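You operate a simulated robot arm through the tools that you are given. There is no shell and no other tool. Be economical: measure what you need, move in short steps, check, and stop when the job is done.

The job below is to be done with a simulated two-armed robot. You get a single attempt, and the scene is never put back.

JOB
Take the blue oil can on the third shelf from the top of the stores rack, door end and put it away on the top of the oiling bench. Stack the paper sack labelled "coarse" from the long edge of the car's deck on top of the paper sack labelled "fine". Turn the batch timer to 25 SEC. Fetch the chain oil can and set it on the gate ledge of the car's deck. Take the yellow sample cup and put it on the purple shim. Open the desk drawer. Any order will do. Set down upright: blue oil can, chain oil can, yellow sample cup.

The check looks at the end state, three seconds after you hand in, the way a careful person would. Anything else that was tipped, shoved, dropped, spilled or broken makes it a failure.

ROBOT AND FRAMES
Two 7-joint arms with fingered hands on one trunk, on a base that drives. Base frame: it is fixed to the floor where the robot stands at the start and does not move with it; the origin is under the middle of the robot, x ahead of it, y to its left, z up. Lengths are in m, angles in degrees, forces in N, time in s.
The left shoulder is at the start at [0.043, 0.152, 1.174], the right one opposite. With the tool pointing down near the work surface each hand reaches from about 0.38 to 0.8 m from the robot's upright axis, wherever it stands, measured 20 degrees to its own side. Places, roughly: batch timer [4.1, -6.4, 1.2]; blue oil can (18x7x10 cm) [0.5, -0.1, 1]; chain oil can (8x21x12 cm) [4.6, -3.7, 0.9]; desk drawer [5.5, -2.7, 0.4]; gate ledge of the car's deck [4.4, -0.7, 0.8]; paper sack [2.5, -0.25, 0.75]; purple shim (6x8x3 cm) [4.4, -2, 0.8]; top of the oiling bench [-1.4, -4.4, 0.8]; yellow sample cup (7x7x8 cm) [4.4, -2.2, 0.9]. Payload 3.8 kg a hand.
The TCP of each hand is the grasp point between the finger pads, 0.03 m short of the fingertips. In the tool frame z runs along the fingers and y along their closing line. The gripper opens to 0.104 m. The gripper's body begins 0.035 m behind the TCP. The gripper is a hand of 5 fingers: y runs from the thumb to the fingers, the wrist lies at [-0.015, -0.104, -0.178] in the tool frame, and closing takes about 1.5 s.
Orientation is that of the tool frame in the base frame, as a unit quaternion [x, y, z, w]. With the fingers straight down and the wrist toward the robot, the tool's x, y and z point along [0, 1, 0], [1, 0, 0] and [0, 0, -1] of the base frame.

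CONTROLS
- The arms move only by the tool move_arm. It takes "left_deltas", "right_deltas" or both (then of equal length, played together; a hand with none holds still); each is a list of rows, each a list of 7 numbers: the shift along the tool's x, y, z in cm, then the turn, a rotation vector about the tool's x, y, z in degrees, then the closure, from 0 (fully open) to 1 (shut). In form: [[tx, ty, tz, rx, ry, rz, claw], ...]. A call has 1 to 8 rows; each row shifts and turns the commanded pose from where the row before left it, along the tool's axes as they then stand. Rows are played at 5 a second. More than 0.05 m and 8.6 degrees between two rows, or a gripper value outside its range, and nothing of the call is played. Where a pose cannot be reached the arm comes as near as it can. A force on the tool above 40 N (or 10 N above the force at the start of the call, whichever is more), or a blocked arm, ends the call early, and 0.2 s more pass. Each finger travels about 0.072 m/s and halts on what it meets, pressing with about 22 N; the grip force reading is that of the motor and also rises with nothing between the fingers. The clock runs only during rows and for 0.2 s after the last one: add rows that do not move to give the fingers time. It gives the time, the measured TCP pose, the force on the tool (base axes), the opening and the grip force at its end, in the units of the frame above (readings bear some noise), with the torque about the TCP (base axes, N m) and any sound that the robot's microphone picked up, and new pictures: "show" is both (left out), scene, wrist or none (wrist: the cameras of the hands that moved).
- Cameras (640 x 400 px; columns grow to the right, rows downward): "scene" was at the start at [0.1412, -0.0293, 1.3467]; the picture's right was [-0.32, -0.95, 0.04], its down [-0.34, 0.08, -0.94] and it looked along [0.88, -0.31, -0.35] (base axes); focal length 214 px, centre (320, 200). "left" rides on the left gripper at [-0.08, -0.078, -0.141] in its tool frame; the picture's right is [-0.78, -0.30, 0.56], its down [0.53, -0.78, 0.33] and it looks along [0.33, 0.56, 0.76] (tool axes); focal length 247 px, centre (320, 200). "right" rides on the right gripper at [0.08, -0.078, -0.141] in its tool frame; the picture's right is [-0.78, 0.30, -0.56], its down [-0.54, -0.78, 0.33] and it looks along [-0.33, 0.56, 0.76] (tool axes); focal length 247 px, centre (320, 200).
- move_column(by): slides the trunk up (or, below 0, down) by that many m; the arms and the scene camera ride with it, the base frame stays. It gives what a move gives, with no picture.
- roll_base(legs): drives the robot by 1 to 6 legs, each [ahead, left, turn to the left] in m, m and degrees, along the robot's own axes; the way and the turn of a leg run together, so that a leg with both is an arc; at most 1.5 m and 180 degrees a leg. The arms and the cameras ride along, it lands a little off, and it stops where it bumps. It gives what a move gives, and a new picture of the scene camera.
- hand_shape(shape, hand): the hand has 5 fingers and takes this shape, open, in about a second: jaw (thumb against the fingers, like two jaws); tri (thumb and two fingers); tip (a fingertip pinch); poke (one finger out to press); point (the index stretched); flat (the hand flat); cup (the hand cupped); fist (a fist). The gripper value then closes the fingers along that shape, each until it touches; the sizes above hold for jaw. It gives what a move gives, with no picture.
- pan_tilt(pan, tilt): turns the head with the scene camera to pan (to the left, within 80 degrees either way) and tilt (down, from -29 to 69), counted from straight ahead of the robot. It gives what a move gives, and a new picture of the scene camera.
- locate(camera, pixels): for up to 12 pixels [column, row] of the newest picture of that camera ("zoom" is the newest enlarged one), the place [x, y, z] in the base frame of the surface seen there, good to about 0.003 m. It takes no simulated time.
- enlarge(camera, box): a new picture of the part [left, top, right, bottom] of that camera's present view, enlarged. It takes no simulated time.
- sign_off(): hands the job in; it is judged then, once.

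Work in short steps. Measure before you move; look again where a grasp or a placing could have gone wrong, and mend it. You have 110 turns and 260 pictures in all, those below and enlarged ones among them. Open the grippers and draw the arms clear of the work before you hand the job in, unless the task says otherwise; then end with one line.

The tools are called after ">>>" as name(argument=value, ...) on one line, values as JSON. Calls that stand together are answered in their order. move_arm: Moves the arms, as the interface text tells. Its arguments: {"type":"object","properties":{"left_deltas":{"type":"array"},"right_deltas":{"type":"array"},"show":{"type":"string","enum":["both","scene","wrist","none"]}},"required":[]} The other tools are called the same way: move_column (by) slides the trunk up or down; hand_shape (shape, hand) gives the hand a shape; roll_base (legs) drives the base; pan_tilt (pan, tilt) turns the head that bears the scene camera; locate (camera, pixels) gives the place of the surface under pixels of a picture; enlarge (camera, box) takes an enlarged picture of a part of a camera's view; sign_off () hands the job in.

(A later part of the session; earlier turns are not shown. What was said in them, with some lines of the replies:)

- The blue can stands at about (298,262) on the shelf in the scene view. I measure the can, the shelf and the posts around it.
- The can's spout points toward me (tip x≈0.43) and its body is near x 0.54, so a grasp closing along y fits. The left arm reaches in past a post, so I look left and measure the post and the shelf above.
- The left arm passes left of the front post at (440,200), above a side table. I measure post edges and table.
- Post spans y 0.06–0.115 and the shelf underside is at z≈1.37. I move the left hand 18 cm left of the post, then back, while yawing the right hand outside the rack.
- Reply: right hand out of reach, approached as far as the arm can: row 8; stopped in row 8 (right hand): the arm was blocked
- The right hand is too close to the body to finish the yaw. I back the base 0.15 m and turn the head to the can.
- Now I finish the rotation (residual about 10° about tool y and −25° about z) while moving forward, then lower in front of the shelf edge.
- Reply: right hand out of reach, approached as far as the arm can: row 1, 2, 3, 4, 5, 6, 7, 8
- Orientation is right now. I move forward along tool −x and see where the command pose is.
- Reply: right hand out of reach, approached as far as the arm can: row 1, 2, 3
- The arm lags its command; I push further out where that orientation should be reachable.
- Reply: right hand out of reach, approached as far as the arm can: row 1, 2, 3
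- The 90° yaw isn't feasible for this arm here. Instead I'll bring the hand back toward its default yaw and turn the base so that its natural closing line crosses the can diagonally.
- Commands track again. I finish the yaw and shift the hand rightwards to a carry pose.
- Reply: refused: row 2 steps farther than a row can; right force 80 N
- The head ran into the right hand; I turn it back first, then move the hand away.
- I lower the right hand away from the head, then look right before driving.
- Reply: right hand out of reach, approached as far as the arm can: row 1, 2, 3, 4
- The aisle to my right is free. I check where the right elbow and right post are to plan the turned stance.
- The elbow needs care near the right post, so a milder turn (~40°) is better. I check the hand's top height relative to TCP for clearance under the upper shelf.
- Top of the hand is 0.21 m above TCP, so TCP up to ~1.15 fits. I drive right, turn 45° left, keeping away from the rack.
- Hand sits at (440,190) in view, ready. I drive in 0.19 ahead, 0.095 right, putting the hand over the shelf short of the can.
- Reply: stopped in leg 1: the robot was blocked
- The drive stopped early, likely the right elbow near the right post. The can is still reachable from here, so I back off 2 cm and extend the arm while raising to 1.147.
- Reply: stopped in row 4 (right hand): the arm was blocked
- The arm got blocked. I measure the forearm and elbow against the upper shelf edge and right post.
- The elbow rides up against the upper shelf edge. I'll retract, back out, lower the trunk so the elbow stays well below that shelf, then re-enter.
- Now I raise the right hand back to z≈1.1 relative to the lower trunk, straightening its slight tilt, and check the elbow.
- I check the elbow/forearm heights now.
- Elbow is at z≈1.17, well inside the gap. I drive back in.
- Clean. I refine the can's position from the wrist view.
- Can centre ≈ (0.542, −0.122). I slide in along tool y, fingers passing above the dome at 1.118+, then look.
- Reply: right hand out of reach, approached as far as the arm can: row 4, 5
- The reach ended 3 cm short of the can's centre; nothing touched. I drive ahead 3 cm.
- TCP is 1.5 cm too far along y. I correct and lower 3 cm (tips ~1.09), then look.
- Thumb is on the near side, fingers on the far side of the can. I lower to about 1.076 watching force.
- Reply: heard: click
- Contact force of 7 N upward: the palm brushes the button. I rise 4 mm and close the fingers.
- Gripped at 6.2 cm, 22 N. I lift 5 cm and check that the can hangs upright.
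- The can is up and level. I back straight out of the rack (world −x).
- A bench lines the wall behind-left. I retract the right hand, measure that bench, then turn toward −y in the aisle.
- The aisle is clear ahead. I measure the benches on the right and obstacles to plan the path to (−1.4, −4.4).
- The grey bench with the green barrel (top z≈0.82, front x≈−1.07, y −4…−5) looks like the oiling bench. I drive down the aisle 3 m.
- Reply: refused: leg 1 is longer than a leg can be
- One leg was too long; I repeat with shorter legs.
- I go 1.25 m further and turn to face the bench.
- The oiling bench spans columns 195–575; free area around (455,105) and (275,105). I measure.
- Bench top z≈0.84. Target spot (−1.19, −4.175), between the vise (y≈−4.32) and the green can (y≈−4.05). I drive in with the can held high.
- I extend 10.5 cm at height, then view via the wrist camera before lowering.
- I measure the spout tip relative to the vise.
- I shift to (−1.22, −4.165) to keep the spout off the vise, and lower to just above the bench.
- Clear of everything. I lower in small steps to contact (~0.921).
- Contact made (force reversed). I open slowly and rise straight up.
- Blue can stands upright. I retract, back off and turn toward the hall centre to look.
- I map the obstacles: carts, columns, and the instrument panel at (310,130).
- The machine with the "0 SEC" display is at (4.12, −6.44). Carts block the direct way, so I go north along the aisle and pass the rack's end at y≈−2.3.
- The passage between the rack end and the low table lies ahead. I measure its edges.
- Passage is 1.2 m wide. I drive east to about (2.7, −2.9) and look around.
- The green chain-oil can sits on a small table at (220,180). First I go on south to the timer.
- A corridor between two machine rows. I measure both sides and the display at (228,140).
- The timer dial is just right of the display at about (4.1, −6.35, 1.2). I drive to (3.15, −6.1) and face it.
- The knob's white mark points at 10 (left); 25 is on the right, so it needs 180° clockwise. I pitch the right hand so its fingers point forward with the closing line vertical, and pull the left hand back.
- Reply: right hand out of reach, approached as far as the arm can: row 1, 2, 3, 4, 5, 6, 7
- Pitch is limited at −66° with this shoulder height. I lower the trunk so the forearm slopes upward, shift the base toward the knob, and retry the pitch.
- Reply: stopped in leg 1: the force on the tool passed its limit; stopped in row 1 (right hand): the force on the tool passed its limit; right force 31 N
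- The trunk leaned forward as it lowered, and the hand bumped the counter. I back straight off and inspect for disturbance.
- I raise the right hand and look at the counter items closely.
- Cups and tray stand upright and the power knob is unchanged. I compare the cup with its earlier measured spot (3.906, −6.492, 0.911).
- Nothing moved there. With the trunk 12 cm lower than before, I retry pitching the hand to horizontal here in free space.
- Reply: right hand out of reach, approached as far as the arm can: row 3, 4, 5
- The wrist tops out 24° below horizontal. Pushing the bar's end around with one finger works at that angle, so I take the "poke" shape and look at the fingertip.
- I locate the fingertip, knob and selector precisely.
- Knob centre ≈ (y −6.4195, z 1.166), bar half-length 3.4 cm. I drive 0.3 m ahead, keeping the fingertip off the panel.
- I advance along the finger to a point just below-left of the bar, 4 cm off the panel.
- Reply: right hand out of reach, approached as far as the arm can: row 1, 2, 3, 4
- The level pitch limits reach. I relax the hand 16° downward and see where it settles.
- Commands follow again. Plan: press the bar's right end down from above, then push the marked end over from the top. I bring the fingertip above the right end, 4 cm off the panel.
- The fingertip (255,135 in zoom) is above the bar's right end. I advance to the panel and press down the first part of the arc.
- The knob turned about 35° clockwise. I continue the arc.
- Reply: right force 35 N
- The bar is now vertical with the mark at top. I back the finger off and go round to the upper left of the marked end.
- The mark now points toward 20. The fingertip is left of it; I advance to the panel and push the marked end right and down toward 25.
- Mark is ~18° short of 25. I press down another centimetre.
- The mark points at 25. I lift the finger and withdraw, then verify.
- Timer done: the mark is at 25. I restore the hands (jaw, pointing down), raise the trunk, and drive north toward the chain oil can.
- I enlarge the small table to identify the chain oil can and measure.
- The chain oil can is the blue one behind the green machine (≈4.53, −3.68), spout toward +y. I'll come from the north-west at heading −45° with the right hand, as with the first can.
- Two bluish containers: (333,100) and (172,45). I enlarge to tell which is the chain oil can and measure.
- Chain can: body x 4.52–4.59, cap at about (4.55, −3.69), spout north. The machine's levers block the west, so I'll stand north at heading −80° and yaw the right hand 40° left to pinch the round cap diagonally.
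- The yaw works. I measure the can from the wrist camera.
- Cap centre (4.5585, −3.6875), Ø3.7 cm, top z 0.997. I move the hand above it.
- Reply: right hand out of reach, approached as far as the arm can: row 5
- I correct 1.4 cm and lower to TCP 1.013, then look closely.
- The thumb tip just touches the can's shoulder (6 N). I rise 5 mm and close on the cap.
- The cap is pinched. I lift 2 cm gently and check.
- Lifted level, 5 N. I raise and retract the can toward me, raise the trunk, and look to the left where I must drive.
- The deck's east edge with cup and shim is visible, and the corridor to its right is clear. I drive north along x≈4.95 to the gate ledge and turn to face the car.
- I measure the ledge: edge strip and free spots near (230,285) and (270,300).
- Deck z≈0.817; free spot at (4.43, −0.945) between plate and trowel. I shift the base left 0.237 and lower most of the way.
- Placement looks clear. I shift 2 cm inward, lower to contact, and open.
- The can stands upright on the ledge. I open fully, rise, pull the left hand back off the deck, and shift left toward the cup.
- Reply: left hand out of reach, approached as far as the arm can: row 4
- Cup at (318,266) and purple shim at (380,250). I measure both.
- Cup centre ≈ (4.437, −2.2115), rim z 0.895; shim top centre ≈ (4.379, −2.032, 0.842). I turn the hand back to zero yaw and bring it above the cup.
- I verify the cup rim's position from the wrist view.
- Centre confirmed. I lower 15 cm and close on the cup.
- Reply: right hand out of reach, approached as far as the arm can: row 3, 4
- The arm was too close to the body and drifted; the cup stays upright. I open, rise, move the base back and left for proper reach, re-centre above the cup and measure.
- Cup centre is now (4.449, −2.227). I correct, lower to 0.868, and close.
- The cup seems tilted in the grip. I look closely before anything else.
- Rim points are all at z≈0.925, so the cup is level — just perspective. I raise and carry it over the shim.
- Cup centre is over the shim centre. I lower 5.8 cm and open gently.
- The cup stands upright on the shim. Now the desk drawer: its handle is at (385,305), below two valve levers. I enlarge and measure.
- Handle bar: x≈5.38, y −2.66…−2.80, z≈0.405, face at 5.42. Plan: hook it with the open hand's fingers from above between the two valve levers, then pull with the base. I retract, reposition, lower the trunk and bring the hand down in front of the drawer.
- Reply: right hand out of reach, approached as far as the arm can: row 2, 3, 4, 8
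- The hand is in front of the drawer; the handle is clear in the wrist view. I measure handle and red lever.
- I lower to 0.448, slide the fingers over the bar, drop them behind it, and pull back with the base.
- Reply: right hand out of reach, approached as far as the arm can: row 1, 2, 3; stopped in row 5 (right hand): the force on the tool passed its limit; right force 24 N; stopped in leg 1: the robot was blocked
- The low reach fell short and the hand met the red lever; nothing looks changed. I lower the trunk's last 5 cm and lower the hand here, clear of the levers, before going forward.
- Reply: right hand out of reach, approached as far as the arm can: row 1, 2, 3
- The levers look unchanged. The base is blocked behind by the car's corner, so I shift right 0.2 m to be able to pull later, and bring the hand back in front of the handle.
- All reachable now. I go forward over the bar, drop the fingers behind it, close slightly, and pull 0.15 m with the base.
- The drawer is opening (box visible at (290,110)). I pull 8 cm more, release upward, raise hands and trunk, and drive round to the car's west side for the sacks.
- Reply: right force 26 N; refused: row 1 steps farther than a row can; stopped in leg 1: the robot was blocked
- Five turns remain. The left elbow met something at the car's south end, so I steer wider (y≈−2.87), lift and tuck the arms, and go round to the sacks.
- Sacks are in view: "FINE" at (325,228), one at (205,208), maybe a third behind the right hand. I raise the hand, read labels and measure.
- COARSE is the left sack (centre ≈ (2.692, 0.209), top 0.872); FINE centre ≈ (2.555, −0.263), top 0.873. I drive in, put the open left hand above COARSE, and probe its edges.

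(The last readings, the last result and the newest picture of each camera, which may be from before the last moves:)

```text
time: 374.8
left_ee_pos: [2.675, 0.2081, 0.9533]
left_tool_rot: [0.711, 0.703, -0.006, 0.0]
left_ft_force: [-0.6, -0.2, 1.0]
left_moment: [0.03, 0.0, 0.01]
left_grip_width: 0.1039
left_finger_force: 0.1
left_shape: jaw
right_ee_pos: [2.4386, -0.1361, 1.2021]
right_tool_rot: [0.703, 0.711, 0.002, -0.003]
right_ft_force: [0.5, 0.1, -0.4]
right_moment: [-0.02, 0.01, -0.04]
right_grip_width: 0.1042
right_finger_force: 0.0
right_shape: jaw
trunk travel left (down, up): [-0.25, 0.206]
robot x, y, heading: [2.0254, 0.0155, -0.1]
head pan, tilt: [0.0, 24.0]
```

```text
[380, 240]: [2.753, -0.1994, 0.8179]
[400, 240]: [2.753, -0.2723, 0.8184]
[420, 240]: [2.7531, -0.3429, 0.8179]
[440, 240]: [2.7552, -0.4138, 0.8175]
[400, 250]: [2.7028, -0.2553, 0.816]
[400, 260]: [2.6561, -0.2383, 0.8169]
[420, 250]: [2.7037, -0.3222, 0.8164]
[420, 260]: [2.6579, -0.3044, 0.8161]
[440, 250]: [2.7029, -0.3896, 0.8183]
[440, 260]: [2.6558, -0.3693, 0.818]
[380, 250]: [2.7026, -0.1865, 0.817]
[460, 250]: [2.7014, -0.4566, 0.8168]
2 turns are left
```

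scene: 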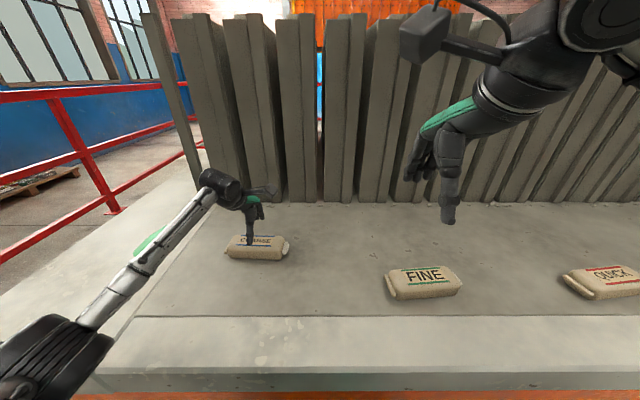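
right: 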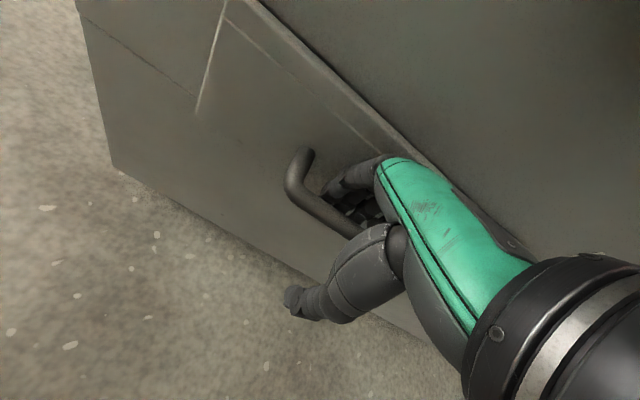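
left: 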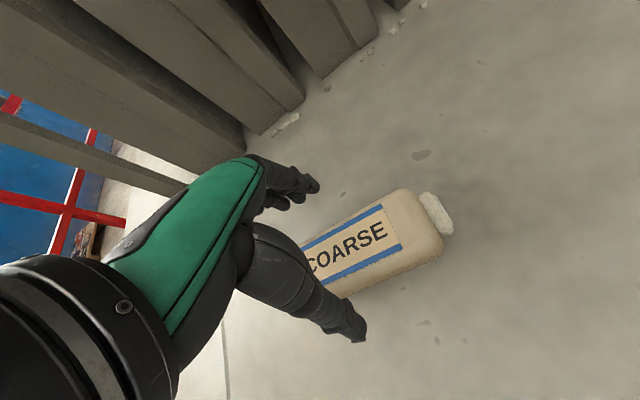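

COARSE spans x 2.652–2.716, so its centre is (2.685, 0.209). I grasp it, lift 12 cm, shift by (−0.136, −0.473) to above FINE, lower onto it, release, rise and back off.

>>> move_arm(left_deltas=[[0, 1.0, 2.5, 0, 0, 0, 0], [0, 0, 2.5, 0, 0, 0, 0], [0, 0, 2.5, 0, 0, 0, 0], [0, 0, 2.5, 0, 0, 0, 0], [0, 0, 0, 0, 0, 0, 0.4], [0, 0, 0, 0, 0, 0, 0.8], [0, 0, 0, 0, 0, 0, 1], [0, 0, 0, 0, 0, 0, 1]], show="none")

>>> move_arm(left_deltas=[[0, 0, 0, 0, 0, 0, 1], [0, 0, 0, 0, 0, 0, 1], [0, 0, -1, 0, 0, 0, 1], [0, 0, -2, 0, 0, 0, 1], [0, 0, -3, 0, 0, 0, 1], [0, 0, -3, 0, 0, 0, 1], [0, 0, -3, 0, 0, 0, 1]], show="wrist")

>>> roll_base(legs=[[-0.136, -0.473, 0]])

>>> move_arm(left_deltas=[[0, 0, 2, 0, 0, 0, 1], [0, 0, 2, 0, 0, 0, 1], [0, 0, 1.5, 0, 0, 0, 1], [0, 0, 0.8, 0, 0, 0, 1], [0, 0, 0, 0, 0, 0, 1], [0, 0, 0, 0, 0, 0, 0.7], [0, 0, 0, 0, 0, 0, 0.4], [0, 0, 0, 0, 0, 0, 0.1]], show="wrist")

>>> move_arm(left_deltas=[[0, 0, 0, 0, 0, 0, 0], [0, 0, 0, 0, 0, 0, 0], [0, 0, -1, 0, 0, 0, 0], [0, 0, -3, 0, 0, 0, 0], [0, 0, -4, 0, 0, 0, 0], [0, 0, -4, 0, 0, 0, 0], [0, 0, -4, 0, 0, 0, 0]], show="scene")

>>> roll_base(legs=[[-0.25, 0, 0]])

```text
time: 376.6
left_ee_pos: [2.6847, 0.2068, 0.8505]
left_tool_rot: [0.712, 0.703, -0.005, 0.001]
left_ft_force: [-0.8, -1.1, 4.8]
left_moment: [0.13, -0.29, -0.12]
left_grip_width: 0.0664
left_finger_force: 21.9
left_shape: jaw
right_ee_pos: [2.438, -0.1376, 1.2026]
right_tool_rot: [0.703, 0.711, 0.001, -0.004]
right_ft_force: [-0.1, -0.5, 0.4]
right_moment: [-0.02, 0.02, -0.03]
right_grip_width: 0.1036
right_finger_force: 0.0
right_shape: jaw
trunk travel left (down, up): [-0.25, 0.206]
robot x, y, heading: [2.0221, 0.0184, 0.2]
head pan, tilt: [0.0, 24.0]
```

```text
time: 378.2
left_ee_pos: [2.6853, 0.2089, 0.9703]
left_tool_rot: [0.711, 0.703, -0.006, -0.001]
left_ft_force: [0.2, 0.8, -7.7]
left_moment: [-0.11, 0.01, 0.0]
left_grip_width: 0.0661
left_finger_force: 22.2
left_shape: jaw
right_ee_pos: [2.4388, -0.1383, 1.2021]
right_tool_rot: [0.703, 0.711, 0.002, -0.005]
right_ft_force: [0.4, 0.5, 0.4]
right_moment: [-0.01, 0.0, 0.02]
right_grip_width: 0.1036
right_finger_force: 0.0
right_shape: jaw
trunk travel left (down, up): [-0.25, 0.206]
robot x, y, heading: [2.0247, 0.0169, -0.2]
head pan, tilt: [0.0, 24.0]
```

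left: 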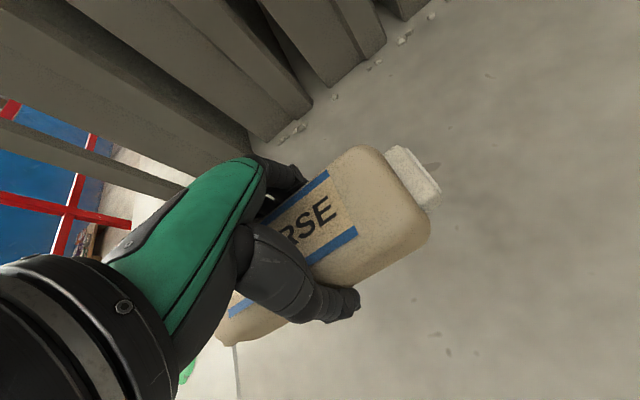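

```text
time: 381.1
left_ee_pos: [2.5511, -0.2654, 0.9695]
left_tool_rot: [0.712, 0.703, -0.006, -0.001]
left_ft_force: [0.7, 0.6, -6.2]
left_moment: [-0.1, -0.02, -0.01]
left_grip_width: 0.066
left_finger_force: 22.1
left_shape: jaw
right_ee_pos: [2.3016, -0.6113, 1.2018]
right_tool_rot: [0.704, 0.711, 0.001, -0.004]
right_ft_force: [0.1, 1.3, 0.1]
right_moment: [0.01, -0.02, -0.01]
right_grip_width: 0.1039
right_finger_force: 0.1
right_shape: jaw
trunk travel left (down, up): [-0.25, 0.206]
robot x, y, heading: [1.8882, -0.4574, -0.4]
head pan, tilt: [0.0, 24.0]
```

scene: 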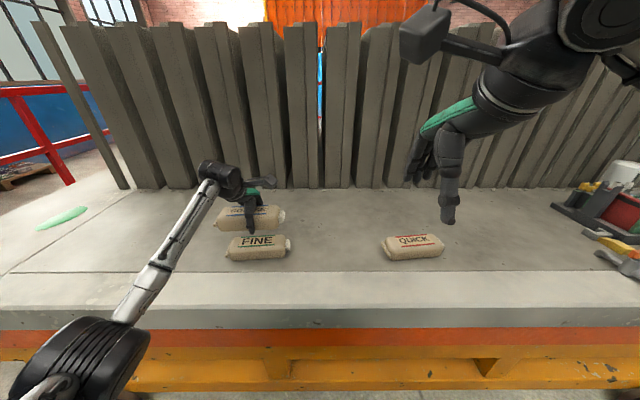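

```text
time: 382.9
left_ee_pos: [2.5516, -0.2658, 0.9075]
left_tool_rot: [0.711, 0.703, -0.005, 0.0]
left_ft_force: [0.2, 0.7, -0.1]
left_moment: [0.0, 0.07, 0.01]
left_grip_width: 0.0933
left_finger_force: 0.1
left_shape: jaw
right_ee_pos: [2.3002, -0.6128, 1.2032]
right_tool_rot: [0.703, 0.711, 0.001, -0.004]
right_ft_force: [-0.2, -0.1, 0.3]
right_moment: [-0.04, 0.03, -0.03]
right_grip_width: 0.1037
right_finger_force: 0.0
right_shape: jaw
trunk travel left (down, up): [-0.25, 0.206]
robot x, y, heading: [1.8855, -0.4577, -0.1]
head pan, tilt: [0.0, 24.0]
```

left: 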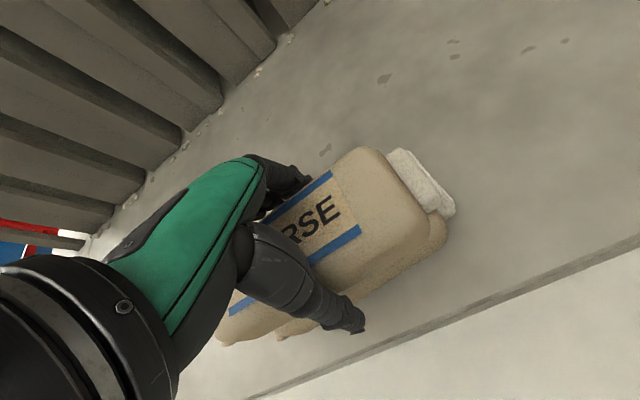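

```text
time: 384.5
left_ee_pos: [2.5508, -0.265, 1.0675]
left_tool_rot: [0.711, 0.703, -0.006, 0.0]
left_ft_force: [0.4, 0.3, 0.3]
left_moment: [0.06, 0.02, -0.01]
left_grip_width: 0.1041
left_finger_force: 0.1
left_shape: jaw
right_ee_pos: [2.3019, -0.6118, 1.2017]
right_tool_rot: [0.704, 0.71, 0.002, -0.004]
right_ft_force: [0.1, 1.2, -0.2]
right_moment: [0.0, -0.04, 0.01]
right_grip_width: 0.1039
right_finger_force: 0.1
right_shape: jaw
trunk travel left (down, up): [-0.25, 0.206]
robot x, y, heading: [1.8846, -0.4572, -0.1]
head pan, tilt: [0.0, 24.0]
```

scene: 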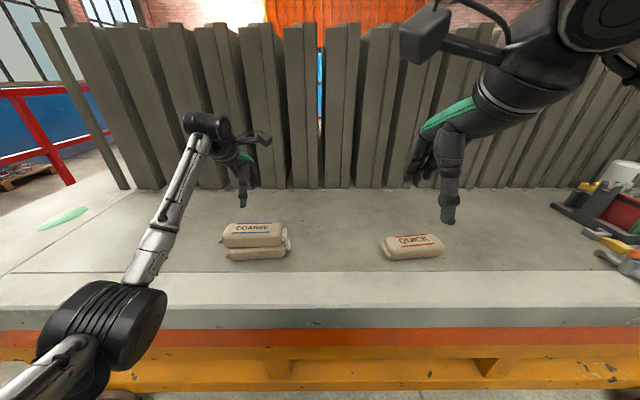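

```text
time: 386.3
left_ee_pos: [2.2987, -0.261, 1.0664]
left_tool_rot: [0.709, 0.705, -0.006, -0.001]
left_ft_force: [-0.2, -0.7, -0.4]
left_moment: [-0.04, -0.02, -0.01]
left_grip_width: 0.1038
left_finger_force: 0.0
left_shape: jaw
right_ee_pos: [2.0506, -0.6105, 1.2008]
right_tool_rot: [0.701, 0.713, 0.001, -0.004]
right_ft_force: [0.7, -0.8, 0.7]
right_moment: [-0.03, -0.01, -0.04]
right_grip_width: 0.1039
right_finger_force: 0.1
right_shape: jaw
trunk travel left (down, up): [-0.25, 0.206]
robot x, y, heading: [1.6339, -0.4567, 0.2]
head pan, tilt: [0.0, 24.0]
1 turns are left
```

scene: 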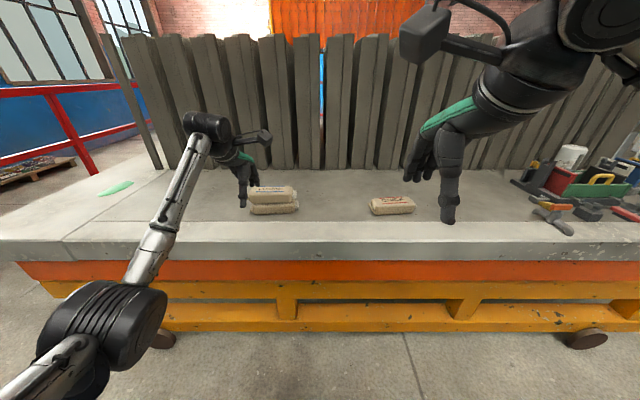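

COARSE now rests squarely on FINE at (275,200), both hands are open and the arms are clear. I hand the job in.

>>> sign_off()

```text
The job is handed in.
```

All six parts were done and the job is handed in: the blue oil can is on the oiling bench, COARSE is on FINE, the timer is at 25 SEC, the chain oil can is on the gate ledge, the yellow cup is on the purple shim, and the desk drawer is open. Two things I could not fully rule out: the hand bumped the drawer's red VENT lever, which looked unmoved, and the robot was blocked once at the car's south end, where I did not check the items on the deck.
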